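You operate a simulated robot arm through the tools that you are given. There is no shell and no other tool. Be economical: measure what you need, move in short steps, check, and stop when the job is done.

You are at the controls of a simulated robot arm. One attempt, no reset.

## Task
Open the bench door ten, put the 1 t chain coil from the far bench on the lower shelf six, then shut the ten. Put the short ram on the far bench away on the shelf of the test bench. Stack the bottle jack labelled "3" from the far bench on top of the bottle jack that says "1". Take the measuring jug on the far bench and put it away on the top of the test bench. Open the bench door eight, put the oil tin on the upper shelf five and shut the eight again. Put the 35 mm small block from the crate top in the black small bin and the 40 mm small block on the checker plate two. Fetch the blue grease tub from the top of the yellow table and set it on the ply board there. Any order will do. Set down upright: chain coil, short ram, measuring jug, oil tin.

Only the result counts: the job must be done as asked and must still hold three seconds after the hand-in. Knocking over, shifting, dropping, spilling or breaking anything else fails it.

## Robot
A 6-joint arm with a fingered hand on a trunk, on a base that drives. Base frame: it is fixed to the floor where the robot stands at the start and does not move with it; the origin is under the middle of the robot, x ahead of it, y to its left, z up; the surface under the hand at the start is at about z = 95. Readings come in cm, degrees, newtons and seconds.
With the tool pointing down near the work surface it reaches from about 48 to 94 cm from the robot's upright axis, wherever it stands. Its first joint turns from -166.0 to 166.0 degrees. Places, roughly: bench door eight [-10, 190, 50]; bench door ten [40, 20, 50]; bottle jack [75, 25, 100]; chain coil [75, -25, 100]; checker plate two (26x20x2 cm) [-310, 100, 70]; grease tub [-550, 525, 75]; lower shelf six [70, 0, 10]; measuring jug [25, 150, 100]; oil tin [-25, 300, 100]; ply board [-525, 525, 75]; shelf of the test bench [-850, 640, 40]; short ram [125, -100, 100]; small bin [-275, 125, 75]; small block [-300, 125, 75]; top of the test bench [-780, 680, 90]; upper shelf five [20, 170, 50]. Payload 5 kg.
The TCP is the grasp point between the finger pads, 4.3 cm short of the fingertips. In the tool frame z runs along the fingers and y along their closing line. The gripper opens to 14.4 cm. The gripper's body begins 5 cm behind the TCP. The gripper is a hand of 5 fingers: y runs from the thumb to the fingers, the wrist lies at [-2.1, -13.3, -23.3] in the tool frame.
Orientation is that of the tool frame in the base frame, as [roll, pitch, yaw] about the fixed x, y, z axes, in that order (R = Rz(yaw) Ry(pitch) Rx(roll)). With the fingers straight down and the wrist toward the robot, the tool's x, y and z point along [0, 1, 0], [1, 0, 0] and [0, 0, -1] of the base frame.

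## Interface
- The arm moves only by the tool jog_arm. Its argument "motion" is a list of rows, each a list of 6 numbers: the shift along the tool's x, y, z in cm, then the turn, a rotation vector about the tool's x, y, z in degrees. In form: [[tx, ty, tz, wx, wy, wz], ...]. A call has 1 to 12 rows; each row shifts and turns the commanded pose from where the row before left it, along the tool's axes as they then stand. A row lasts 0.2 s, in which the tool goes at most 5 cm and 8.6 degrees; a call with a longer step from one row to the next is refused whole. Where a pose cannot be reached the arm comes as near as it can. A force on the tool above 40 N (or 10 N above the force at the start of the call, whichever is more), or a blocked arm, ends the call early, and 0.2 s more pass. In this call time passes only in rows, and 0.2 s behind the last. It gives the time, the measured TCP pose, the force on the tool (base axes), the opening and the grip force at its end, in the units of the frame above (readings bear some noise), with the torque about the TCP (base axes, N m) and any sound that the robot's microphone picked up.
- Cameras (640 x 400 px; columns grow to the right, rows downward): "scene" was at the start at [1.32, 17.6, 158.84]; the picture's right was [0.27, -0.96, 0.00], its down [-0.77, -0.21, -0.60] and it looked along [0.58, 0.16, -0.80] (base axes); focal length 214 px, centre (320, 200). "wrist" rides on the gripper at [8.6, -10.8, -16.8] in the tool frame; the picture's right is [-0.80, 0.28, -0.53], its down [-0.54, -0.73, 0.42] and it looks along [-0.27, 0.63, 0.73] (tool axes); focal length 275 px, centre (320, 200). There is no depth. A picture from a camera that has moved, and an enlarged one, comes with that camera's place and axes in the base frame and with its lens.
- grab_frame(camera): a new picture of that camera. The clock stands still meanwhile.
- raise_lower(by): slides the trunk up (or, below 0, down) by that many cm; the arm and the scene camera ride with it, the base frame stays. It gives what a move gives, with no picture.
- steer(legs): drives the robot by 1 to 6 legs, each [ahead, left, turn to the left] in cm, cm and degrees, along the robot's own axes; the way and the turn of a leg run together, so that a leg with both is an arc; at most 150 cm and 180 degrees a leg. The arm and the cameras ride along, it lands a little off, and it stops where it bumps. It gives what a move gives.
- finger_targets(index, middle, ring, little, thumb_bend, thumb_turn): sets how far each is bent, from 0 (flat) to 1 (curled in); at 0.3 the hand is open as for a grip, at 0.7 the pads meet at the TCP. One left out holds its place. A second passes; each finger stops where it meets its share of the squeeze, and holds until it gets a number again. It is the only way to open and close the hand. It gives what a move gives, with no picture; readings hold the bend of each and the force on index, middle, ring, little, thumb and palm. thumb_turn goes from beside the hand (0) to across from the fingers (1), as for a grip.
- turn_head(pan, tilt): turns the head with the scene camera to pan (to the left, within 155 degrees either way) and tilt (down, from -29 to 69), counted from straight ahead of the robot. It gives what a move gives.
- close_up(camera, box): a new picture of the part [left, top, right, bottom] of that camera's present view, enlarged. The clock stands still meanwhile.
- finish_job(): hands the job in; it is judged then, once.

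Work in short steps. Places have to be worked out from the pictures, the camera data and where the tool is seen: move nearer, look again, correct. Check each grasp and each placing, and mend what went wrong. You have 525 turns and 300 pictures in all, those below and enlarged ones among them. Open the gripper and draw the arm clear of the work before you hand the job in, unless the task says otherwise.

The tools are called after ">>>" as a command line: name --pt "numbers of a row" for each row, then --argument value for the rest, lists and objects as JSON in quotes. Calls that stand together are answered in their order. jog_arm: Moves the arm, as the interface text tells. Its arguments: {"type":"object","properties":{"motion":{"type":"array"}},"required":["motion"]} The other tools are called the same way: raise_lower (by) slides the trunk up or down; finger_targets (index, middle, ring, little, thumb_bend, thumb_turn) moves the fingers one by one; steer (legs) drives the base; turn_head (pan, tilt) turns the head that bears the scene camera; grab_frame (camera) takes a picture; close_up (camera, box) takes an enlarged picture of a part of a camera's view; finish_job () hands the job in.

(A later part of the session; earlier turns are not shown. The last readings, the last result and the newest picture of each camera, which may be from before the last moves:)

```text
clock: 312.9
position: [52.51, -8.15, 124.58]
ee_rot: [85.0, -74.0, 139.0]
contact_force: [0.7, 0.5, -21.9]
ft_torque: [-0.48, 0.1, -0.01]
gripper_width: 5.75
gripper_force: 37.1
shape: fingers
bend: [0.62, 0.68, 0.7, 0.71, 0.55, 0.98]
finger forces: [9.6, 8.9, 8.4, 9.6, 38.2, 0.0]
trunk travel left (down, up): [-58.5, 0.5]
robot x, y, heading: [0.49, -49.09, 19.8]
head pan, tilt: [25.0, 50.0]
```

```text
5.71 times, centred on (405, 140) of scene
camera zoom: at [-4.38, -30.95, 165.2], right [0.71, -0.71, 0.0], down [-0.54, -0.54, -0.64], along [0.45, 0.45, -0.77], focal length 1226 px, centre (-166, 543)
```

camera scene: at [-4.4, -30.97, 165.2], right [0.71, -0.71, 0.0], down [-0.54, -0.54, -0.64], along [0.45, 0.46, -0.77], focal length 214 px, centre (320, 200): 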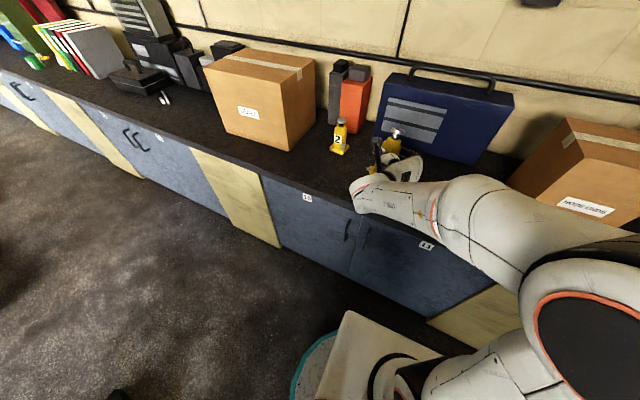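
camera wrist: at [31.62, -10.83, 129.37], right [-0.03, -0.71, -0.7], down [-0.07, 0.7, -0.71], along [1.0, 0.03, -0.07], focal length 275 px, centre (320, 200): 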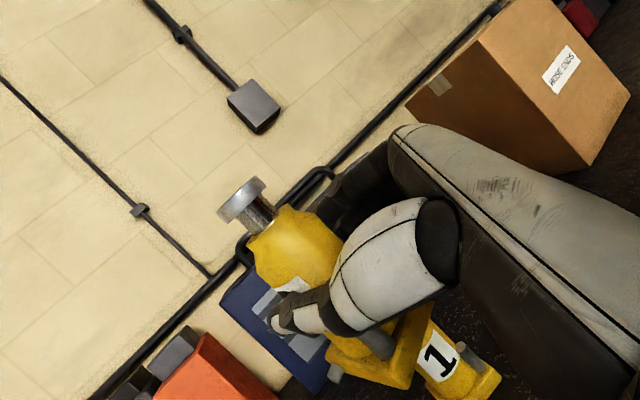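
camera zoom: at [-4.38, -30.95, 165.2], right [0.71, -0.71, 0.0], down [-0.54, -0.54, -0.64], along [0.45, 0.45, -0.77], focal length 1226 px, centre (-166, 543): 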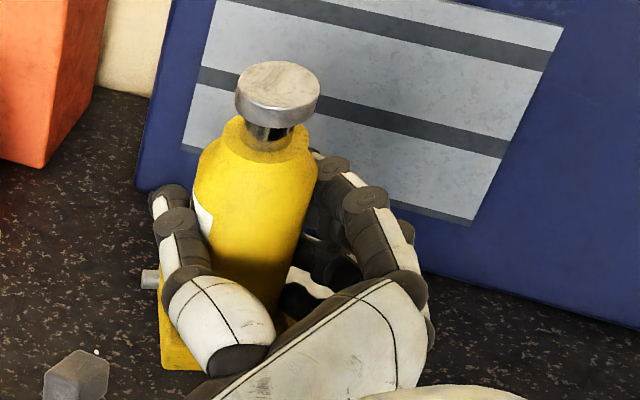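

Upright within ~3° in both views. I move 60 % of the way toward above jack 1 (keeping 4.7 cm clearance) and look.

>>> jog_arm --pt "-0.16 0.49 0.63 0 0 0" --pt "-0.32 0.98 1.26 0 0 0" --pt "-0.4 1.2 1.55 0 0 0" --pt "-0.4 1.2 1.55 0 0 0" --pt "-0.32 0.98 1.26 0 0 0"

>>> grab_frame --camera "wrist"

>>> close_up --camera "scene" --box '[360, 90, 460, 200]'

```text
clock: 314.1
position: [60.45, -7.52, 124.44]
ee_rot: [85.6, -74.0, 138.5]
contact_force: [0.3, -0.4, -21.8]
ft_torque: [-0.43, 0.07, 0.0]
gripper_width: 5.76
gripper_force: 37.4
shape: fingers
bend: [0.62, 0.68, 0.7, 0.71, 0.55, 0.98]
finger forces: [9.9, 8.9, 8.4, 9.7, 38.1, 0.0]
trunk travel left (down, up): [-58.5, 0.5]
robot x, y, heading: [0.69, -49.53, 20.1]
head pan, tilt: [25.0, 50.0]
```

```text
98 pictures are left
camera wrist: at [39.53, -10.07, 129.3], right [-0.03, -0.71, -0.7], down [-0.07, 0.7, -0.71], along [1.0, 0.03, -0.07], focal length 275 px, centre (320, 200)
```

wrist: 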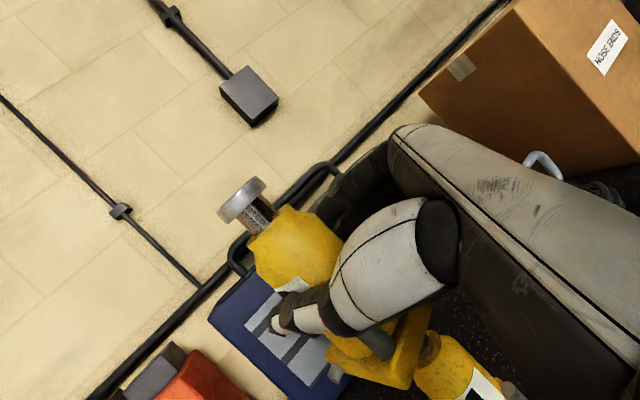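

```text
3.64 times, centred on (410, 145) of scene
camera zoom: at [-4.33, -30.96, 165.2], right [0.71, -0.71, 0.0], down [-0.54, -0.54, -0.64], along [0.45, 0.46, -0.77], focal length 780 px, centre (-7, 400)
```

zoom: 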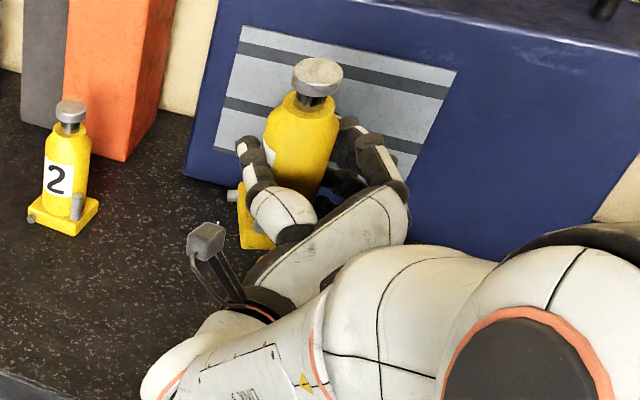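

Force-torque gives the jack's centre of mass at (60.8,-5.5), matching the camera estimate. Jack 1's top is at ≈(66.3,-5.0); I move the last 5.5 cm.

>>> jog_arm --pt "-0.15 0.5 0.65 0 0 0" --pt "-0.35 1.1 1.45 0 0 0" --pt "-0.35 1.1 1.45 0 0 0" --pt "-0.2 0.6 0.75 0 0 0"

>>> grab_frame --camera "wrist"

>>> turn_head --pan 40 --tilt 35

>>> grab_frame --camera "scene"

```text
clock: 315.1
position: [66.11, -6.9, 124.64]
ee_rot: [85.1, -73.8, 139.0]
contact_force: [0.3, 0.2, -21.2]
ft_torque: [-0.46, 0.1, -0.02]
gripper_width: 5.77
gripper_force: 37.1
shape: fingers
bend: [0.62, 0.68, 0.7, 0.71, 0.55, 0.99]
finger forces: [9.8, 9.0, 8.5, 9.6, 37.9, 0.1]
trunk travel left (down, up): [-58.5, 0.5]
robot x, y, heading: [0.77, -49.22, 20.1]
head pan, tilt: [25.0, 50.0]
```

```text
96 pictures are left
camera wrist: at [45.04, -9.51, 129.34], right [-0.03, -0.71, -0.7], down [-0.07, 0.7, -0.71], along [1.0, 0.03, -0.07], focal length 275 px, centre (320, 200)
```

wrist: 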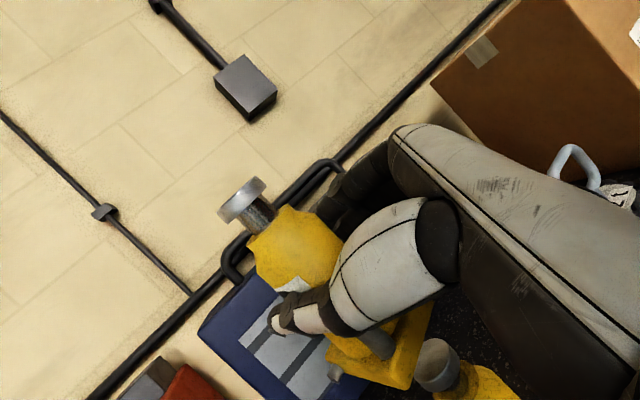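

```text
clock: 315.9
position: [65.97, -6.89, 124.65]
ee_rot: [85.4, -74.0, 138.7]
contact_force: [-0.6, 0.2, -21.4]
ft_torque: [-0.48, 0.08, -0.01]
gripper_width: 5.76
gripper_force: 37.4
shape: fingers
bend: [0.62, 0.68, 0.7, 0.71, 0.55, 0.99]
finger forces: [9.9, 8.8, 8.6, 9.5, 38.1, 0.0]
trunk travel left (down, up): [-58.5, 0.5]
robot x, y, heading: [1.03, -49.43, 20.2]
head pan, tilt: [40.0, 35.0]
```

```text
95 pictures are left
camera scene: at [-5.39, -28.78, 167.37], right [0.87, -0.5, 0.0], down [-0.29, -0.5, -0.82], along [0.41, 0.71, -0.58], focal length 214 px, centre (320, 200)
```

scene: 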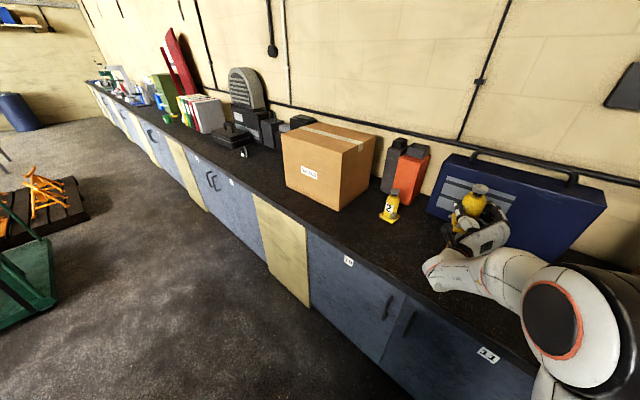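

Wrist view suggests jack 1's cap is ~2 cm further right than assumed. I zoom in with the head camera to double-check.

>>> close_up --camera "scene" --box '[420, 160, 540, 270]'

>>> close_up --camera "wrist" --box '[300, 240, 500, 400]'

```text
3.64 times, centred on (480, 215) of scene
camera zoom: at [-5.39, -28.78, 167.37], right [0.87, -0.5, 0.0], down [-0.29, -0.5, -0.82], along [0.41, 0.71, -0.58], focal length 780 px, centre (-262, 146)
```

zoom: 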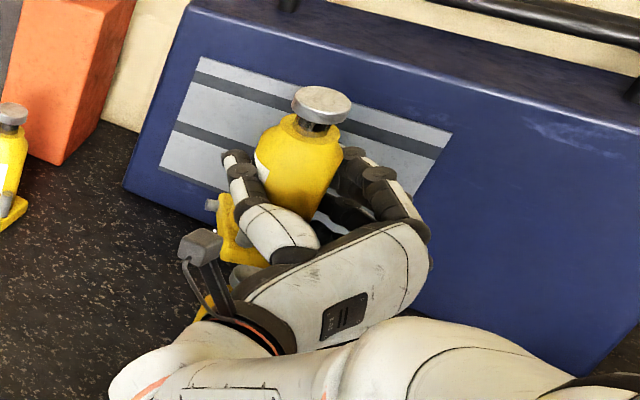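

```text
2.50 times, centred on (400, 320) of wrist
camera zoom: at [44.99, -9.5, 129.39], right [-0.03, -0.71, -0.7], down [-0.07, 0.7, -0.71], along [1.0, 0.03, -0.07], focal length 688 px, centre (120, -100)
```

zoom: 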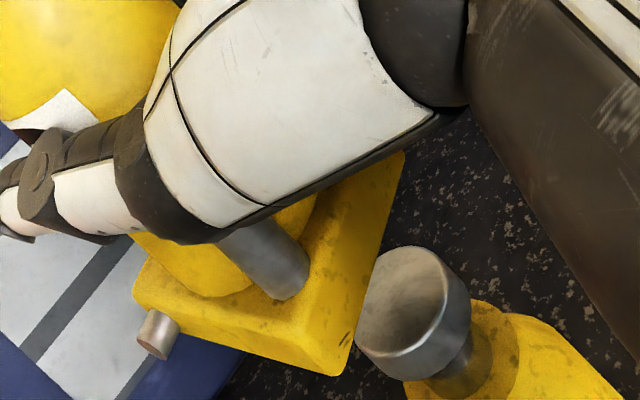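

Combining all estimates, jack 1's top is ≈(66.9,-5.6) and jack 3's base centre ≈(66.1,-4.6). I shift by (+0.7,-0.9) and lower 3.2 cm.

>>> jog_arm --pt "-0.15 0.55 -0.06 0 0 0" --pt "-0.15 0.55 -0.06 0 0 0" --pt "-0.5 -0.14 0 0 0 0" --pt "-0.8 -0.23 0 0 0 0" --pt "-0.9 -0.26 0 0 0 0" --pt "-0.8 -0.23 0 0 0 0"

>>> close_up --camera "wrist" --box '[300, 240, 500, 400]'

>>> close_up --camera "scene" --box '[420, 160, 540, 270]'

```text
clock: 317.2
position: [66.89, -7.79, 121.44]
ee_rot: [85.4, -74.0, 138.8]
contact_force: [0.2, 0.3, -20.3]
ft_torque: [-0.44, 0.11, 0.0]
gripper_width: 5.76
gripper_force: 37.3
shape: fingers
bend: [0.62, 0.68, 0.7, 0.71, 0.55, 0.99]
finger forces: [9.8, 8.9, 8.6, 9.6, 38.2, 0.1]
trunk travel left (down, up): [-58.5, 0.5]
robot x, y, heading: [0.75, -49.12, 20.3]
head pan, tilt: [40.0, 35.0]
```

```text
2.50 times, centred on (400, 320) of wrist
camera zoom: at [45.91, -10.4, 126.23], right [-0.03, -0.71, -0.7], down [-0.07, 0.7, -0.71], along [1.0, 0.03, -0.07], focal length 688 px, centre (120, -100)
```

zoom: 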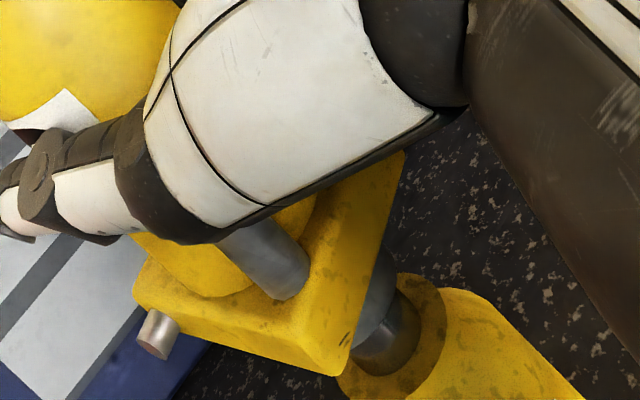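

```text
3.64 times, centred on (480, 215) of scene
camera zoom: at [-5.37, -28.76, 167.37], right [0.87, -0.5, 0.0], down [-0.29, -0.5, -0.82], along [0.41, 0.71, -0.57], focal length 780 px, centre (-262, 146)
```

zoom: 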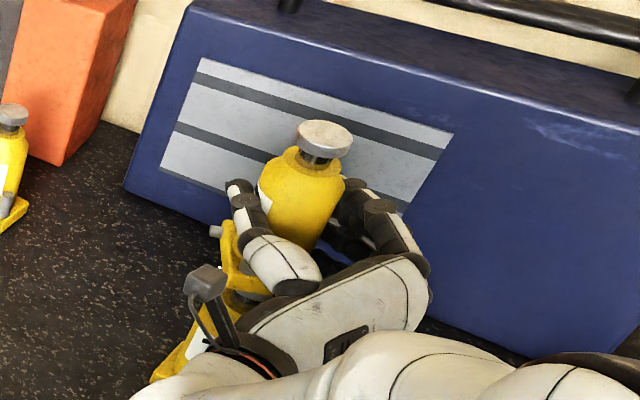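

Both views now show jack 1's cap right beneath jack 3's base centre (within ~0.6 cm). I lower in small steps until contact.

>>> jog_arm --pt "-0.3 0.15 0 0 0 0" --pt "-0.4 0.1 0 0 0 0"

>>> jog_arm --pt "-0.35 -0.1 0 0 0 0" --pt "-0.35 -0.1 0 0 0 0"

```text
clock: 317.9
position: [67.22, -8.12, 120.77]
ee_rot: [85.4, -73.9, 138.7]
contact_force: [0.7, 0.1, -21.8]
ft_torque: [-0.46, 0.1, 0.0]
gripper_width: 5.76
gripper_force: 36.9
shape: fingers
bend: [0.62, 0.68, 0.7, 0.71, 0.55, 0.99]
finger forces: [9.7, 8.9, 8.7, 9.6, 38.2, 0.0]
trunk travel left (down, up): [-58.5, 0.5]
robot x, y, heading: [0.95, -49.05, 19.9]
head pan, tilt: [40.0, 35.0]
```

```text
clock: 318.4
position: [67.09, -8.29, 120.61]
ee_rot: [83.6, -73.8, 140.4]
contact_force: [5.0, 0.8, -3.1]
ft_torque: [-0.16, 0.07, -0.07]
gripper_width: 5.74
gripper_force: 37.5
shape: fingers
bend: [0.61, 0.67, 0.7, 0.71, 0.55, 0.98]
finger forces: [11.9, 10.0, 8.5, 9.4, 35.0, 0.1]
trunk travel left (down, up): [-58.5, 0.5]
robot x, y, heading: [0.99, -49.4, 20.2]
head pan, tilt: [40.0, 35.0]
```

Contact: load dropped to 3 N, contact point ~0.5 cm from the centre of mass. I look before letting go.

>>> close_up --camera "wrist" --box '[300, 240, 500, 400]'

>>> close_up --camera "scene" --box '[430, 180, 510, 260]'

```text
2.50 times, centred on (400, 320) of wrist
camera zoom: at [46.11, -10.9, 125.17], right [-0.02, -0.71, -0.7], down [-0.06, 0.7, -0.71], along [1.0, 0.03, -0.06], focal length 688 px, centre (120, -100)
```

zoom: 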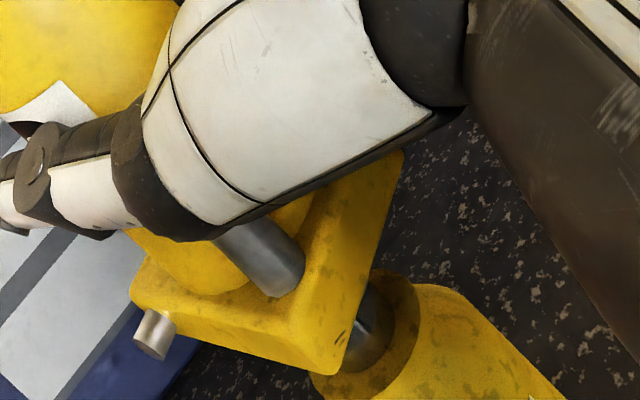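

```text
5.00 times, centred on (470, 220) of scene
camera zoom: at [-5.47, -28.87, 167.41], right [0.87, -0.5, 0.0], down [-0.29, -0.5, -0.82], along [0.41, 0.71, -0.57], focal length 1072 px, centre (-430, 100)
```

zoom: 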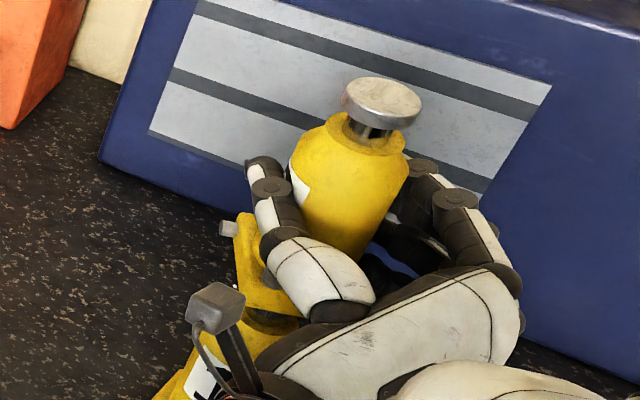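

The head view suggests jack 1 is still slightly nearer/right. I lift 0.7, shift by (−0.5,−1.0) and touch down again.

>>> jog_arm --pt "0.4 0.1 0 0 0 0" --pt "0.3 0.1 0 0 0 0" --pt "-0.05 0.2 -0.5 0 0 0" --pt "-0.05 0.2 -0.55 0 0 0"

>>> close_up --camera "scene" --box '[430, 180, 510, 260]'

>>> close_up --camera "wrist" --box '[300, 240, 500, 400]'

```text
clock: 319.4
position: [66.5, -9.3, 120.75]
ee_rot: [85.5, -74.0, 138.6]
contact_force: [-0.9, 0.0, -21.4]
ft_torque: [-0.47, 0.1, -0.02]
gripper_width: 5.73
gripper_force: 39.3
shape: fingers
bend: [0.61, 0.67, 0.7, 0.71, 0.55, 0.98]
finger forces: [10.2, 9.2, 9.3, 9.8, 39.6, 0.0]
trunk travel left (down, up): [-58.5, 0.5]
robot x, y, heading: [0.72, -49.11, 20.4]
head pan, tilt: [40.0, 35.0]
```

```text
5.00 times, centred on (470, 220) of scene
camera zoom: at [-5.41, -28.8, 167.37], right [0.87, -0.5, 0.0], down [-0.29, -0.5, -0.82], along [0.41, 0.71, -0.57], focal length 1072 px, centre (-430, 100)
```

zoom: 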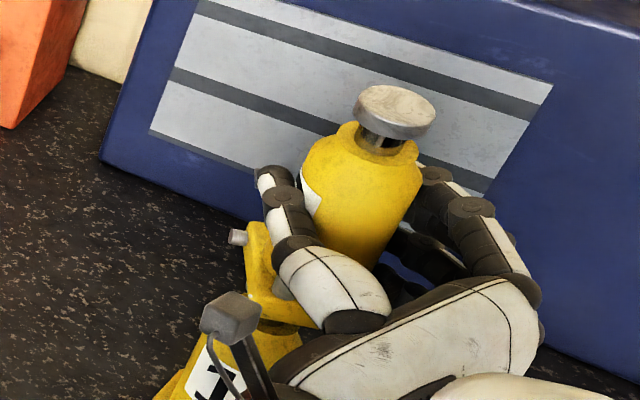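

```text
2.50 times, centred on (400, 320) of wrist
camera zoom: at [45.57, -11.88, 125.59], right [-0.03, -0.71, -0.7], down [-0.07, 0.7, -0.71], along [1.0, 0.03, -0.07], focal length 688 px, centre (120, -100)
```

zoom: 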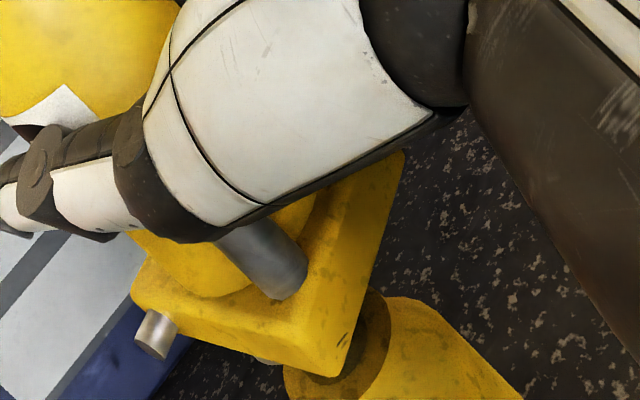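

I touch down here to compare the contact point.

>>> jog_arm --pt "-0.3 -0.08 0 0 0 0" --pt "-0.35 -0.1 0 0 0 0"

```text
clock: 320.1
position: [66.63, -9.06, 120.54]
ee_rot: [84.3, -73.9, 139.8]
contact_force: [1.9, -1.7, -9.3]
ft_torque: [-0.36, 0.16, -0.04]
gripper_width: 5.72
gripper_force: 39.1
shape: fingers
bend: [0.61, 0.67, 0.7, 0.71, 0.55, 0.98]
finger forces: [12.0, 9.6, 8.6, 10.3, 36.9, 0.0]
trunk travel left (down, up): [-58.5, 0.5]
robot x, y, heading: [0.91, -48.89, 20.0]
head pan, tilt: [40.0, 35.0]
```

I press slightly more for a cleaner contact reading.

>>> jog_arm --pt "-0.3 -0.08 0 0 0 0"

>>> close_up --camera "scene" --box '[430, 190, 510, 270]'

```text
clock: 320.4
position: [66.77, -9.27, 120.29]
ee_rot: [83.3, -73.9, 140.6]
contact_force: [6.6, -1.1, 2.7]
ft_torque: [-0.01, -0.07, -0.13]
gripper_width: 5.7
gripper_force: 38.2
shape: fingers
bend: [0.6, 0.67, 0.69, 0.71, 0.56, 0.97]
finger forces: [12.8, 10.2, 9.6, 9.1, 34.3, 0.1]
trunk travel left (down, up): [-58.5, 0.5]
robot x, y, heading: [0.86, -49.14, 20.1]
head pan, tilt: [40.0, 35.0]
```

```text
5.00 times, centred on (470, 230) of scene
camera zoom: at [-5.49, -28.93, 167.42], right [0.87, -0.5, 0.0], down [-0.29, -0.5, -0.82], along [0.41, 0.71, -0.57], focal length 1072 px, centre (-430, 50)
```

zoom: 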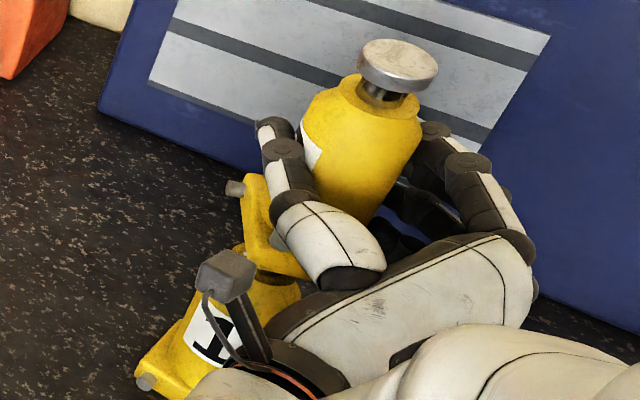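

Accounting for friction, both contacts agree on the same near-edge point of jack 1's cap, so its centre is ≈(67.1,-6.5) and jack 3 leans slightly toward me. I lift a bit, shift +0.5 in y, pitch forward 3° and touch down again.

>>> jog_arm --pt "0.4 0.1 0 0 0 0" --pt "0.4 0.1 0 0 0 0" --pt "0.1 -0.35 0.35 0 -3 0" --pt "-0.35 -0.1 0 0 0 0" --pt "-0.35 -0.1 0 0 0 0"

>>> jog_arm --pt "-0.3 -0.08 0 0 0 0"

```text
clock: 321.6
position: [66.6, -8.9, 120.27]
ee_rot: [94.4, -73.9, 129.3]
contact_force: [3.3, -0.9, -0.4]
ft_torque: [-0.04, 0.16, -0.09]
gripper_width: 5.71
gripper_force: 37.4
shape: fingers
bend: [0.6, 0.67, 0.7, 0.71, 0.56, 0.97]
finger forces: [13.3, 9.6, 8.1, 8.4, 35.1, 0.0]
trunk travel left (down, up): [-58.5, 0.5]
robot x, y, heading: [1.22, -49.08, 20.4]
head pan, tilt: [40.0, 35.0]
```

```text
clock: 322.1
position: [66.52, -8.67, 120.2]
ee_rot: [94.0, -74.0, 129.6]
contact_force: [7.0, -2.2, 10.2]
ft_torque: [-0.05, -0.05, -0.14]
gripper_width: 5.73
gripper_force: 38.2
shape: fingers
bend: [0.59, 0.67, 0.69, 0.71, 0.56, 0.97]
finger forces: [14.1, 10.2, 8.9, 9.8, 34.2, 0.1]
trunk travel left (down, up): [-58.5, 0.5]
robot x, y, heading: [0.71, -49.21, 20.1]
head pan, tilt: [40.0, 35.0]
```

Good: the base is supported with balanced torque. I release in small increments.

>>> finger_targets --index 0.56 --middle 0.63 --ring 0.65 --little 0.66 --thumb_bend 0.54

>>> close_up --camera "scene" --box '[430, 190, 510, 270]'

```text
clock: 323.1
position: [66.33, -8.67, 119.99]
ee_rot: [94.9, -74.0, 128.8]
contact_force: [-1.3, 5.3, 4.4]
ft_torque: [0.26, 0.03, 0.13]
gripper_width: 6.6
gripper_force: 4.6
shape: fingers
bend: [0.56, 0.62, 0.64, 0.66, 0.52, 0.99]
finger forces: [0.7, 1.5, 0.8, 0.0, 6.8, 0.1]
trunk travel left (down, up): [-58.5, 0.5]
robot x, y, heading: [0.83, -49.22, 20.2]
head pan, tilt: [40.0, 35.0]
```

```text
5.00 times, centred on (470, 230) of scene
camera zoom: at [-5.64, -28.86, 167.38], right [0.87, -0.5, 0.0], down [-0.29, -0.5, -0.82], along [0.41, 0.71, -0.57], focal length 1072 px, centre (-430, 50)
```

zoom: 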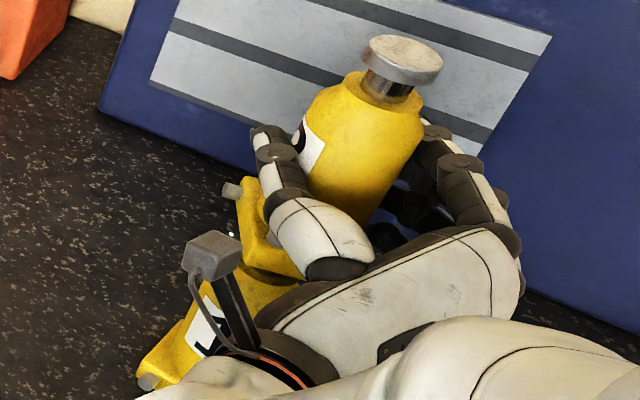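

The jack rests on jack 1 with only ~5 N in the fingers. I open a little more and check that it stays.

>>> finger_targets --index 0.53 --middle 0.59 --ring 0.61 --little 0.62 --thumb_bend 0.49

>>> close_up --camera "scene" --box '[430, 190, 510, 270]'

```text
clock: 324.1
position: [66.46, -8.8, 119.85]
ee_rot: [95.2, -73.9, 128.4]
contact_force: [-0.5, 0.7, -0.1]
ft_torque: [0.01, 0.0, 0.0]
gripper_width: 7.57
gripper_force: 0.5
shape: fingers
bend: [0.53, 0.59, 0.61, 0.62, 0.48, 1.0]
finger forces: [0.0, 0.0, 0.0, 0.1, 0.6, 0.0]
trunk travel left (down, up): [-58.5, 0.5]
robot x, y, heading: [1.03, -49.1, 19.9]
head pan, tilt: [40.0, 35.0]
```

```text
5.00 times, centred on (470, 230) of scene
camera zoom: at [-5.58, -28.9, 167.38], right [0.87, -0.5, 0.0], down [-0.29, -0.5, -0.82], along [0.41, 0.71, -0.57], focal length 1072 px, centre (-430, 50)
```

zoom: 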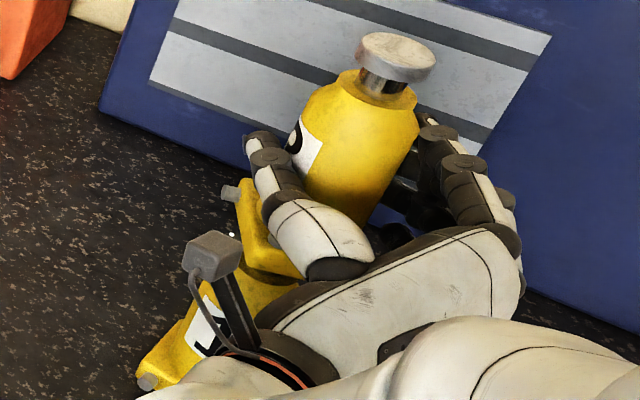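

Zero force: jack 3 stands on jack 1. I open wide and withdraw slowly along the tool axis.

>>> finger_targets --index 0.3 --middle 0.3 --ring 0.3 --little 0.3 --thumb_bend 0.25

>>> jog_arm --pt "0 0 -1.5 0 0 0" --pt "0 0 -2 0 0 0"

>>> jog_arm --pt "0 0 -3 0 0 0" --pt "0 0 -4 0 0 0" --pt "0 0 -4 0 0 0" --pt "0 0 -4 0 0 0"

>>> close_up --camera "scene" --box '[400, 150, 540, 290]'

```text
clock: 325.1
position: [66.48, -8.7, 119.86]
ee_rot: [95.3, -73.9, 128.5]
contact_force: [0.3, 0.3, -1.3]
ft_torque: [-0.01, 0.0, -0.02]
gripper_width: 15.49
gripper_force: 0.0
shape: fingers
bend: [0.3, 0.3, 0.3, 0.3, 0.25, 0.97]
finger forces: [0.1, 0.0, 0.0, 0.1, 0.0, 0.0]
trunk travel left (down, up): [-58.5, 0.5]
robot x, y, heading: [0.74, -49.1, 20.2]
head pan, tilt: [40.0, 35.0]
```

```text
clock: 325.6
position: [63.93, -11.23, 119.98]
ee_rot: [94.5, -73.9, 129.2]
contact_force: [-0.3, 0.8, -0.1]
ft_torque: [-0.07, 0.0, 0.0]
gripper_width: 15.48
gripper_force: 0.0
shape: fingers
bend: [0.3, 0.3, 0.3, 0.3, 0.25, 0.97]
finger forces: [0.0, 0.1, 0.0, 0.0, 0.0, 0.1]
trunk travel left (down, up): [-58.5, 0.5]
robot x, y, heading: [0.76, -48.77, 20.3]
head pan, tilt: [40.0, 35.0]
```

```text
clock: 326.6
position: [54.17, -19.85, 120.25]
ee_rot: [95.4, -73.9, 128.2]
contact_force: [1.2, 1.4, 0.1]
ft_torque: [0.01, -0.03, -0.02]
gripper_width: 15.49
gripper_force: 0.0
shape: fingers
bend: [0.3, 0.3, 0.3, 0.3, 0.25, 0.97]
finger forces: [0.0, 0.1, 0.1, 0.1, 0.0, 0.1]
out of reach, approached as far as the arm can: row 4
trunk travel left (down, up): [-58.5, 0.5]
robot x, y, heading: [0.73, -49.0, 20.3]
head pan, tilt: [40.0, 35.0]
```

```text
2.86 times, centred on (470, 220) of scene
camera zoom: at [-5.49, -28.82, 167.38], right [0.87, -0.5, 0.0], down [-0.29, -0.5, -0.82], along [0.41, 0.71, -0.57], focal length 613 px, centre (-109, 143)
```

zoom: 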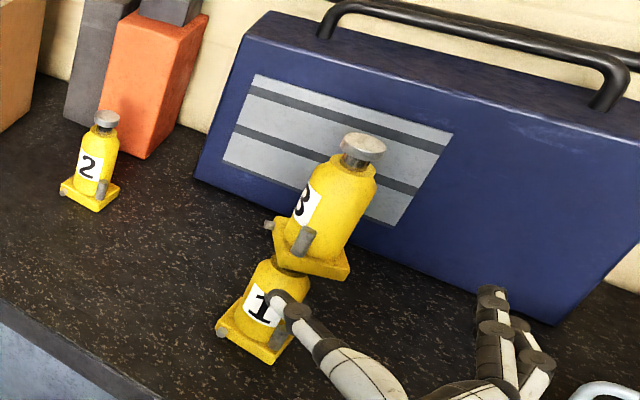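

Jack 3 is stacked on jack 1 and stands. Next: door eight (same layout as ten). I back away, and turn the hand to the thumb-right horizontal posture on the way.

>>> steer --legs '[[-17, 0, -2]]'

>>> jog_arm --pt "0 0 0 0 0 -8.2" --pt "0 0 0 0 0 -8.2" --pt "0 0 0 0 0 -8.2" --pt "0 0 0 0 0 -8.2" --pt "0 0 0 0 0 -8.2" --pt "0 0 0 0 0 -8.2" --pt "0 0 0 0 0 -8.2" --pt "0 0 0 0 0 -8.2" --pt "0 0 0 0 0 -8.2"

>>> steer --legs '[[0, 150, 0], [0, 12, 0]]'

>>> turn_head --pan 10 --tilt 45

>>> grab_frame --camera "scene"

```text
clock: 328.1
position: [38.87, -27.64, 120.3]
ee_rot: [95.1, -73.9, 126.4]
contact_force: [-1.6, 0.5, -1.5]
ft_torque: [0.0, -0.01, -0.01]
gripper_width: 15.5
gripper_force: 0.1
shape: fingers
bend: [0.3, 0.3, 0.3, 0.3, 0.25, 0.97]
finger forces: [0.0, 0.0, 0.1, 0.1, 0.0, 0.0]
trunk travel left (down, up): [-58.5, 0.5]
robot x, y, heading: [-15.45, -54.84, 18.0]
head pan, tilt: [40.0, 35.0]
```

```text
clock: 330.1
position: [38.94, -27.51, 120.12]
ee_rot: [91.5, -0.1, 131.2]
contact_force: [0.3, -0.1, 0.6]
ft_torque: [0.02, 0.01, 0.03]
gripper_width: 15.53
gripper_force: 0.0
shape: fingers
bend: [0.3, 0.3, 0.3, 0.3, 0.25, 0.97]
finger forces: [0.1, 0.1, 0.1, 0.0, 0.1, 0.0]
trunk travel left (down, up): [-58.5, 0.5]
robot x, y, heading: [-15.42, -54.67, 18.0]
head pan, tilt: [40.0, 35.0]
```

```text
clock: 338.4
position: [-7.62, 125.57, 120.11]
ee_rot: [91.4, -0.2, 129.5]
contact_force: [0.0, -0.1, 0.1]
ft_torque: [-0.01, 0.06, -0.02]
gripper_width: 15.49
gripper_force: 0.1
shape: fingers
bend: [0.3, 0.3, 0.3, 0.3, 0.25, 0.97]
finger forces: [0.0, 0.0, 0.0, 0.0, 0.1, 0.0]
trunk travel left (down, up): [-58.5, 0.5]
robot x, y, heading: [-62.5, 100.15, 16.0]
head pan, tilt: [40.0, 35.0]
```

```text
clock: 339.3
position: [-7.53, 125.45, 120.22]
ee_rot: [91.3, -0.2, 129.5]
contact_force: [0.4, 0.2, 0.3]
ft_torque: [-0.05, -0.01, 0.01]
gripper_width: 15.49
gripper_force: 0.1
shape: fingers
bend: [0.3, 0.3, 0.3, 0.3, 0.25, 0.97]
finger forces: [0.0, 0.2, 0.0, 0.0, 0.1, 0.0]
trunk travel left (down, up): [-58.5, 0.5]
robot x, y, heading: [-62.45, 100.29, 16.2]
head pan, tilt: [10.0, 45.0]
```

```text
82 pictures are left
camera scene: at [-65.39, 116.92, 165.91], right [0.44, -0.9, 0.0], down [-0.63, -0.31, -0.71], along [0.63, 0.31, -0.71], focal length 214 px, centre (320, 200)
```

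scene: 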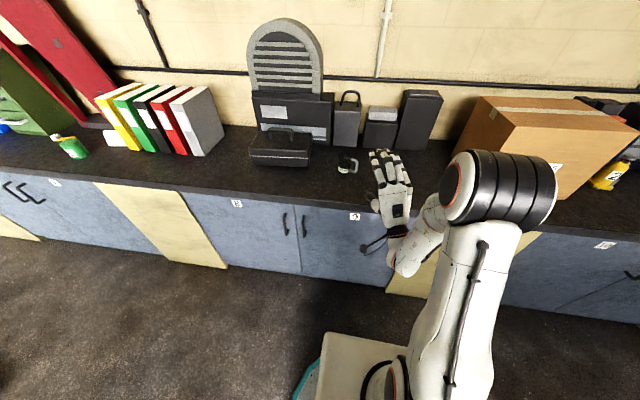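

I'm at the 8/9 cupboard: handle 8 is at A≈160.6 (174 cm left of handle 10). I set the robot the same way relative to it and roll the hand to thumb-right, lowering the trunk 40.

>>> steer --legs '[[-4, 10, 1.9]]'

>>> jog_arm --pt "0 0 0 0 0 -8.2" --pt "0 0 0 0 0 -8.2" --pt "0 0 0 0 0 -8.2" --pt "0 0 0 0 0 -8.2" --pt "0 0 0 0 0 -8.2" --pt "0 0 0 0 0 -8.2" --pt "0 0 0 0 0 -8.2" --pt "0 0 0 0 0 -8.2" --pt "0 0 0 0 0 -8.2" --pt "0 0 0 0 0 -8.2" --pt "0 0 0 0 0 -8"

>>> raise_lower --by -40

>>> jog_arm --pt "0 0 0 7 0 0" --pt "0 0 0 7 0 0" --pt "0 0 0 7 0 0"

```text
clock: 340.5
position: [-15.5, 135.96, 120.16]
ee_rot: [91.4, -0.1, 131.4]
contact_force: [-0.2, 0.3, 0.3]
ft_torque: [0.01, -0.01, -0.06]
gripper_width: 15.52
gripper_force: 0.3
shape: fingers
bend: [0.3, 0.3, 0.3, 0.3, 0.25, 0.97]
finger forces: [0.0, 0.0, 0.1, 0.0, 0.0, 0.0]
trunk travel left (down, up): [-58.5, 0.5]
robot x, y, heading: [-69.51, 108.66, 18.2]
head pan, tilt: [10.0, 45.0]
```

```text
clock: 342.9
position: [-15.36, 135.75, 120.0]
ee_rot: [-177.4, 88.6, -135.9]
contact_force: [-0.5, -0.4, -0.2]
ft_torque: [-0.02, 0.03, -0.01]
gripper_width: 15.52
gripper_force: 0.0
shape: fingers
bend: [0.3, 0.3, 0.3, 0.3, 0.25, 0.97]
finger forces: [0.0, 0.1, 0.0, 0.0, 0.0, 0.1]
trunk travel left (down, up): [-58.5, 0.5]
robot x, y, heading: [-69.46, 108.34, 18.1]
head pan, tilt: [10.0, 45.0]
```

```text
clock: 346.8
position: [-15.29, 135.89, 80.01]
ee_rot: [169.4, 88.7, -149.1]
contact_force: [-0.2, -0.5, -0.6]
ft_torque: [0.05, -0.01, -0.01]
gripper_width: 15.5
gripper_force: 0.0
shape: fingers
bend: [0.3, 0.3, 0.3, 0.3, 0.25, 0.97]
finger forces: [0.0, 0.1, 0.0, 0.1, 0.0, 0.0]
trunk travel left (down, up): [-18.5, 40.5]
robot x, y, heading: [-69.64, 108.53, 18.0]
head pan, tilt: [10.0, 45.0]
```

```text
clock: 347.6
position: [-15.32, 135.86, 80.04]
ee_rot: [-166.8, 88.6, -146.3]
contact_force: [0.0, 0.0, 0.0]
ft_torque: [0.02, -0.01, 0.07]
gripper_width: 15.53
gripper_force: 0.1
shape: fingers
bend: [0.3, 0.3, 0.3, 0.3, 0.25, 0.97]
finger forces: [0.1, 0.0, 0.1, 0.1, 0.0, 0.1]
trunk travel left (down, up): [-18.5, 40.5]
robot x, y, heading: [-70.05, 108.34, 18.3]
head pan, tilt: [10.0, 45.0]
```

Now move left 26.5 cm and down 9 to line up with handle 8, then check with one wrist picture.

>>> jog_arm --pt "1.5 4.4 0.3 0 0 0" --pt "1.5 4.4 0.3 0 0 0" --pt "1.5 4.4 0.3 0 0 0" --pt "1.5 4.4 0.3 0 0 0" --pt "1.5 4.4 0.3 0 0 0" --pt "1.5 4.4 0.3 0 0 0"

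>>> grab_frame --camera "wrist"

```text
clock: 348.9
position: [-22.61, 161.14, 71.06]
ee_rot: [-162.8, 88.6, -142.4]
contact_force: [0.2, -1.2, 1.0]
ft_torque: [-0.03, 0.08, 0.07]
gripper_width: 15.52
gripper_force: 0.0
shape: fingers
bend: [0.3, 0.3, 0.3, 0.3, 0.25, 0.97]
finger forces: [0.0, 0.0, 0.0, 0.0, 0.0, 0.1]
trunk travel left (down, up): [-18.5, 40.5]
robot x, y, heading: [-69.72, 108.37, 18.2]
head pan, tilt: [10.0, 45.0]
```

```text
81 pictures are left
camera wrist: at [-34.67, 144.89, 62.69], right [-0.58, 0.09, 0.81], down [0.66, -0.53, 0.54], along [0.47, 0.85, 0.25], focal length 275 px, centre (320, 200)
```

wrist: 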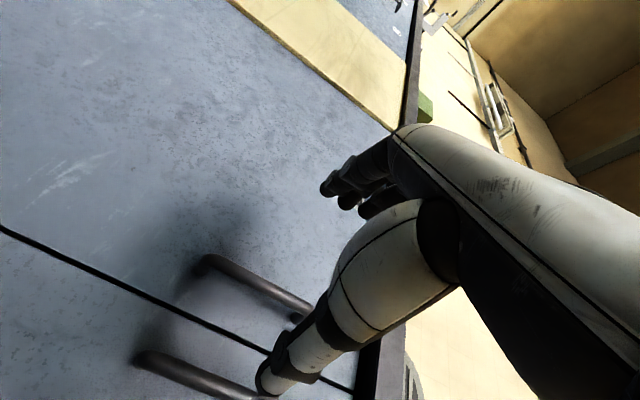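

Bar 8 is right at the TCP line. I narrow the hand, move forward 11 cm, and cage-grip the bar.

>>> finger_targets --index 0.4 --middle 0.4 --ring 0.4 --little 0.4 --thumb_bend 0.45

>>> jog_arm --pt "0 -0.2 3.7 0 0 0" --pt "0 -0.2 3.7 0 0 0" --pt "0 0 3.4 0 0 0"

>>> finger_targets --index 0.68 --middle 0.68 --ring 0.68 --little 0.68 --thumb_bend 0.66

>>> jog_arm --pt "0 0.1 -1.5 0 0 0" --pt "0 0.2 -2.5 1 0 0" --pt "0 0.4 -2.5 1 0 0" --pt "0 0.6 -2.5 1 0 0"

>>> grab_frame --camera "scene"

```text
clock: 349.9
position: [-22.62, 161.07, 70.95]
ee_rot: [-165.0, 88.6, -144.6]
contact_force: [-0.5, -0.2, 0.0]
ft_torque: [-0.02, -0.01, 0.0]
gripper_width: 10.56
gripper_force: 0.0
shape: fingers
bend: [0.4, 0.4, 0.4, 0.4, 0.45, 0.99]
finger forces: [0.0, 0.1, 0.0, 0.0, 0.0, 0.1]
trunk travel left (down, up): [-18.5, 40.5]
robot x, y, heading: [-69.74, 108.86, 18.3]
head pan, tilt: [10.0, 45.0]
```

```text
clock: 350.8
position: [-12.56, 164.46, 70.48]
ee_rot: [-163.2, 88.6, -142.8]
contact_force: [-0.4, -0.2, 0.6]
ft_torque: [0.03, 0.02, -0.02]
gripper_width: 10.61
gripper_force: 0.1
shape: fingers
bend: [0.4, 0.4, 0.4, 0.4, 0.45, 0.99]
finger forces: [0.0, 0.0, 0.1, 0.1, 0.0, 0.0]
trunk travel left (down, up): [-18.5, 40.5]
robot x, y, heading: [-69.81, 108.58, 18.2]
head pan, tilt: [10.0, 45.0]
```

```text
clock: 351.8
position: [-12.63, 164.58, 70.6]
ee_rot: [-162.7, 88.7, -142.0]
contact_force: [-3.3, 7.4, -0.6]
ft_torque: [0.02, -0.01, 0.32]
gripper_width: 2.26
gripper_force: 3.9
shape: fingers
bend: [0.66, 0.66, 0.68, 0.68, 0.66, 1.0]
finger forces: [3.3, 3.8, 0.0, 0.1, 0.0, 0.0]
trunk travel left (down, up): [-18.5, 40.5]
robot x, y, heading: [-69.58, 108.82, 17.9]
head pan, tilt: [10.0, 45.0]
```

```text
clock: 352.8
position: [-21.68, 162.74, 70.97]
ee_rot: [-162.4, 88.8, -145.0]
contact_force: [0.6, 1.0, 0.4]
ft_torque: [0.02, 0.0, 0.03]
gripper_width: 1.82
gripper_force: 0.0
shape: fingers
bend: [0.68, 0.68, 0.68, 0.68, 0.66, 1.0]
finger forces: [0.0, 0.0, 0.1, 0.0, 0.0, 0.0]
trunk travel left (down, up): [-18.5, 40.5]
robot x, y, heading: [-69.23, 108.75, 18.3]
head pan, tilt: [10.0, 45.0]
```

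```text
80 pictures are left
camera scene: at [-72.84, 125.34, 125.91], right [0.47, -0.88, 0.0], down [-0.62, -0.33, -0.71], along [0.62, 0.33, -0.71], focal length 214 px, centre (320, 200)
```

scene: 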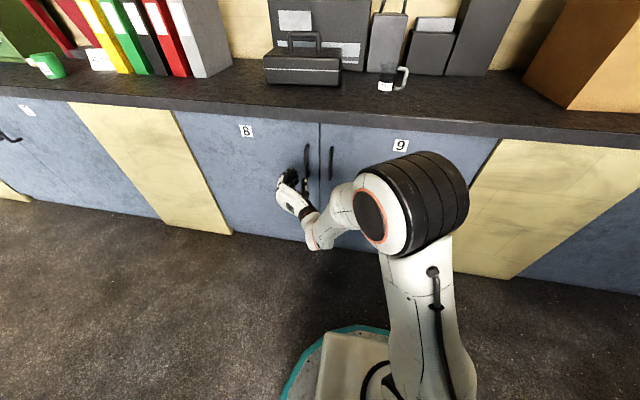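

The bar slipped out of the loose cage. I go 1.5 cm deeper and grip firmly for the first pull.

>>> finger_targets --index 0.4 --middle 0.4 --ring 0.4 --little 0.4 --thumb_bend 0.45

>>> jog_arm --pt "0 -0.6 3.5 -1 0 0" --pt "0 -0.6 3.5 -1 0 0" --pt "0 0 3.4 -1 0 0"

>>> finger_targets --index 0.75 --middle 0.75 --ring 0.75 --little 0.75 --thumb_bend 0.7

>>> jog_arm --pt "0 0.3 -1.5 0 0 0" --pt "0 0.4 -2.0 1 0 0" --pt "0 0.6 -2.0 1 0 0"

```text
clock: 353.8
position: [-21.75, 162.83, 70.86]
ee_rot: [-160.9, 88.7, -143.3]
contact_force: [-0.8, -0.4, -0.1]
ft_torque: [-0.01, 0.02, 0.02]
gripper_width: 10.46
gripper_force: 0.1
shape: fingers
bend: [0.4, 0.4, 0.4, 0.4, 0.45, 0.99]
finger forces: [0.1, 0.0, 0.1, 0.0, 0.0, 0.0]
trunk travel left (down, up): [-18.5, 40.5]
robot x, y, heading: [-69.58, 108.33, 18.0]
head pan, tilt: [10.0, 45.0]
```

```text
clock: 354.6
position: [-11.51, 165.07, 70.61]
ee_rot: [-165.9, 88.7, -145.4]
contact_force: [0.0, 0.6, 0.9]
ft_torque: [0.0, -0.01, -0.02]
gripper_width: 10.49
gripper_force: 0.0
shape: fingers
bend: [0.4, 0.4, 0.4, 0.4, 0.45, 0.99]
finger forces: [0.0, 0.1, 0.0, 0.0, 0.0, 0.1]
trunk travel left (down, up): [-18.5, 40.5]
robot x, y, heading: [-69.22, 108.32, 18.2]
head pan, tilt: [10.0, 45.0]
```

```text
clock: 355.6
position: [-11.64, 165.28, 70.63]
ee_rot: [-154.2, 88.7, -133.3]
contact_force: [-6.8, 32.4, 0.5]
ft_torque: [-0.5, -0.19, 1.0]
gripper_width: 1.65
gripper_force: 18.2
shape: fingers
bend: [0.71, 0.66, 0.71, 0.75, 0.68, 1.0]
finger forces: [10.5, 12.5, 11.4, 0.0, 2.6, 0.1]
trunk travel left (down, up): [-18.5, 40.5]
robot x, y, heading: [-69.56, 108.66, 18.2]
head pan, tilt: [10.0, 45.0]
```

```text
clock: 356.4
position: [-17.26, 164.39, 70.71]
ee_rot: [-156.1, 88.4, -137.4]
contact_force: [-3.7, 35.3, -6.3]
ft_torque: [-0.66, 0.06, 0.94]
gripper_width: 1.71
gripper_force: 18.9
shape: fingers
bend: [0.72, 0.65, 0.64, 0.75, 0.69, 1.0]
finger forces: [10.6, 13.7, 11.9, 0.1, 1.7, 0.1]
trunk travel left (down, up): [-18.5, 40.5]
robot x, y, heading: [-69.57, 108.84, 18.2]
head pan, tilt: [10.0, 45.0]
```

The door is following (6 cm). I continue the arc with more left shift, as with door ten.

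>>> jog_arm --pt "0 1.2 -1.0 0 0 0" --pt "0 0.8 -2.2 1 0 0" --pt "0 0.9 -2.2 1 0 0" --pt "0 0.9 -2.2 1 0 0"

>>> finger_targets --index 0.7 --middle 0.68 --ring 0.68 --little 0.68 --thumb_bend 0.7

>>> jog_arm --pt "0 1.0 -2.2 1.2 0 0" --pt "0 1.1 -2.3 1.5 0 0" --pt "0 1.1 -2.3 1.5 0 0" --pt "0 1.2 -2.3 1.5 0 0"

>>> grab_frame --camera "scene"

```text
clock: 357.4
position: [-25.3, 165.42, 70.61]
ee_rot: [-160.3, 88.4, -145.0]
contact_force: [1.0, 0.4, -7.4]
ft_torque: [-0.08, 0.04, -0.03]
gripper_width: 1.36
gripper_force: 11.7
shape: fingers
bend: [0.74, 0.72, 0.72, 0.75, 0.66, 1.0]
finger forces: [7.4, 3.4, 2.0, 1.1, 9.3, 0.0]
trunk travel left (down, up): [-18.5, 40.5]
robot x, y, heading: [-69.5, 108.5, 17.9]
head pan, tilt: [10.0, 45.0]
```

```text
clock: 358.4
position: [-25.32, 165.37, 70.75]
ee_rot: [-165.8, 88.6, -150.4]
contact_force: [0.4, -11.4, -1.3]
ft_torque: [-0.01, 0.03, -0.26]
gripper_width: 1.83
gripper_force: 5.0
shape: fingers
bend: [0.7, 0.68, 0.68, 0.68, 0.66, 1.0]
finger forces: [0.0, 0.1, 0.0, 0.0, 10.3, 0.1]
trunk travel left (down, up): [-18.5, 40.5]
robot x, y, heading: [-69.76, 108.18, 18.4]
head pan, tilt: [10.0, 45.0]
```

```text
clock: 359.4
position: [-35.36, 167.49, 71.04]
ee_rot: [-155.6, 88.5, -145.8]
contact_force: [-2.9, -21.1, -5.3]
ft_torque: [0.07, 0.18, -0.59]
gripper_width: 2.82
gripper_force: 9.0
shape: fingers
bend: [0.7, 0.68, 0.68, 0.68, 0.62, 1.0]
finger forces: [0.0, 0.0, 0.1, 0.0, 18.2, 0.0]
trunk travel left (down, up): [-18.5, 40.5]
robot x, y, heading: [-69.75, 108.17, 18.1]
head pan, tilt: [10.0, 45.0]
```

```text
79 pictures are left
camera scene: at [-72.86, 125.25, 125.91], right [0.47, -0.88, 0.0], down [-0.62, -0.33, -0.71], along [0.62, 0.33, -0.71], focal length 214 px, centre (320, 200)
```

scene: 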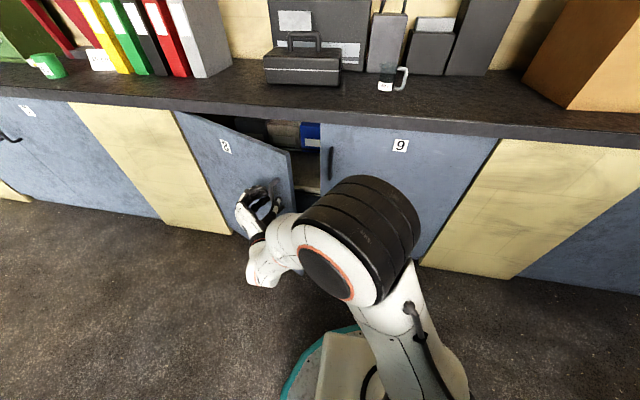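

About 28° open. I continue the same arc.

>>> jog_arm --pt "0 0.5 -2.5 1.5 0 0" --pt "0 0.9 -2.5 1.5 0 0" --pt "0 1.1 -2.4 1.5 0 0" --pt "0 1.2 -2.4 1.5 0 0"

>>> jog_arm --pt "0.4 1.8 -3.0 2 0 0" --pt "0.5 2.0 -3.0 2 0 0" --pt "0.6 2.2 -2.8 2 0 0" --pt "0.6 2.4 -2.6 2 0 0" --pt "0.6 2.5 -2.4 2 0 0"

>>> jog_arm --pt "0.8 2.8 -3.0 1 0 0" --pt "0.8 3.0 -2.8 1 0 0" --pt "0.8 3.1 -2.6 1 0 0" --pt "0.8 3.1 -2.4 1 0 0"

>>> grab_frame --camera "scene"

```text
clock: 360.4
position: [-45.37, 169.93, 71.2]
ee_rot: [-147.8, 88.6, -144.0]
contact_force: [0.0, -0.7, 0.9]
ft_torque: [0.01, 0.0, 0.03]
gripper_width: 0.82
gripper_force: 0.4
shape: fingers
bend: [0.7, 0.68, 0.68, 0.68, 0.7, 1.0]
finger forces: [0.1, 0.0, 0.0, 0.1, 1.0, 0.0]
trunk travel left (down, up): [-18.5, 40.5]
robot x, y, heading: [-70.06, 108.48, 17.9]
head pan, tilt: [10.0, 45.0]
```

```text
clock: 361.6
position: [-59.89, 180.62, 69.18]
ee_rot: [-139.6, 89.1, -145.3]
contact_force: [-17.6, -23.1, 17.0]
ft_torque: [-0.31, -0.34, -0.48]
gripper_width: 3.12
gripper_force: 21.5
shape: fingers
bend: [0.7, 0.68, 0.68, 0.68, 0.62, 1.0]
finger forces: [0.0, 0.1, 0.0, 0.1, 42.9, 0.0]
trunk travel left (down, up): [-18.5, 40.5]
robot x, y, heading: [-70.07, 108.71, 18.3]
head pan, tilt: [10.0, 45.0]
stopped in row 5: the force on the tool passed its limit at 42 N (the readings are from after the stop); the commanded pose is now the measured one
```

```text
clock: 362.1
position: [-63.75, 184.3, 68.82]
ee_rot: [-147.8, 89.6, -154.3]
contact_force: [-22.2, -24.5, 19.1]
ft_torque: [-0.27, -0.44, -0.47]
gripper_width: 3.27
gripper_force: 19.7
shape: fingers
bend: [0.7, 0.68, 0.68, 0.68, 0.63, 1.0]
finger forces: [0.0, 0.1, 0.0, 0.1, 39.8, 0.0]
trunk travel left (down, up): [-18.5, 40.5]
robot x, y, heading: [-70.19, 108.39, 18.5]
head pan, tilt: [10.0, 45.0]
stopped in row 2: the force on the tool passed its limit at 46 N (the readings are from after the stop); the commanded pose is now the measured one
```

```text
78 pictures are left
camera scene: at [-73.23, 124.95, 125.94], right [0.48, -0.88, 0.0], down [-0.62, -0.34, -0.71], along [0.62, 0.34, -0.71], focal length 214 px, centre (320, 200)
```

scene: 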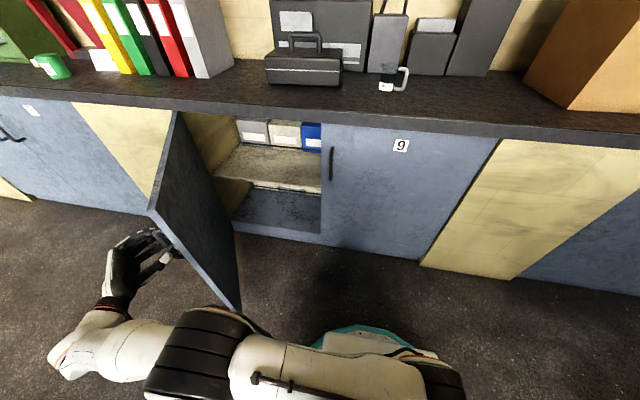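

Door eight opens fine, but the robot can't pass the open door to reach the oil tin (cart behind). I swing it back to ~20° ajar with the handle still caged, and fetch the tin first.

>>> jog_arm --pt "-0.8 -3.0 2.4 -1 0 0" --pt "-0.6 -2.6 2.4 -2 0 0" --pt "-0.6 -2.4 2.6 -2 0 0" --pt "-0.6 -2.3 2.8 -2 0 0" --pt "-0.5 -2.1 3.0 -2 0 0" --pt "-0.4 -1.8 3.0 -2 0 0" --pt "0 -1.4 2.8 -1.5 0 0" --pt "0 -1.3 2.6 -1.5 0 0" --pt "0 -1.1 2.5 -1.5 0 0" --pt "0 -1.0 2.5 -1.5 0 0"

>>> grab_frame --camera "scene"

```text
clock: 364.3
position: [-37.03, 166.18, 71.53]
ee_rot: [-162.2, 89.3, -151.9]
contact_force: [0.7, 1.0, -0.9]
ft_torque: [-0.05, 0.0, -0.04]
gripper_width: 0.85
gripper_force: 0.2
shape: fingers
bend: [0.7, 0.68, 0.68, 0.68, 0.7, 1.0]
finger forces: [0.5, 0.1, 0.0, 0.6, 0.1, 0.0]
trunk travel left (down, up): [-18.5, 40.5]
robot x, y, heading: [-69.6, 108.26, 18.1]
head pan, tilt: [10.0, 45.0]
```

```text
77 pictures are left
camera scene: at [-73.03, 125.27, 125.91], right [0.47, -0.88, 0.0], down [-0.62, -0.34, -0.71], along [0.62, 0.34, -0.71], focal length 214 px, centre (320, 200)
```

scene: 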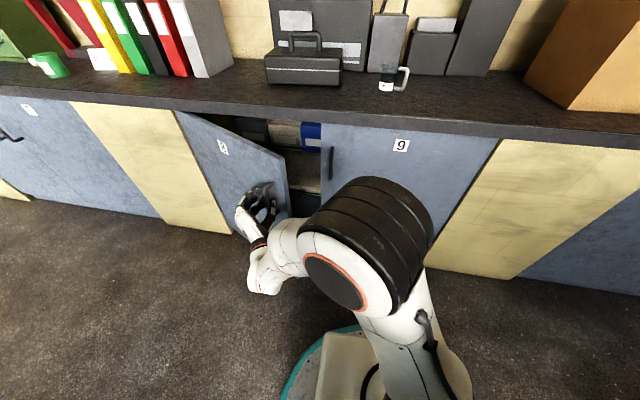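

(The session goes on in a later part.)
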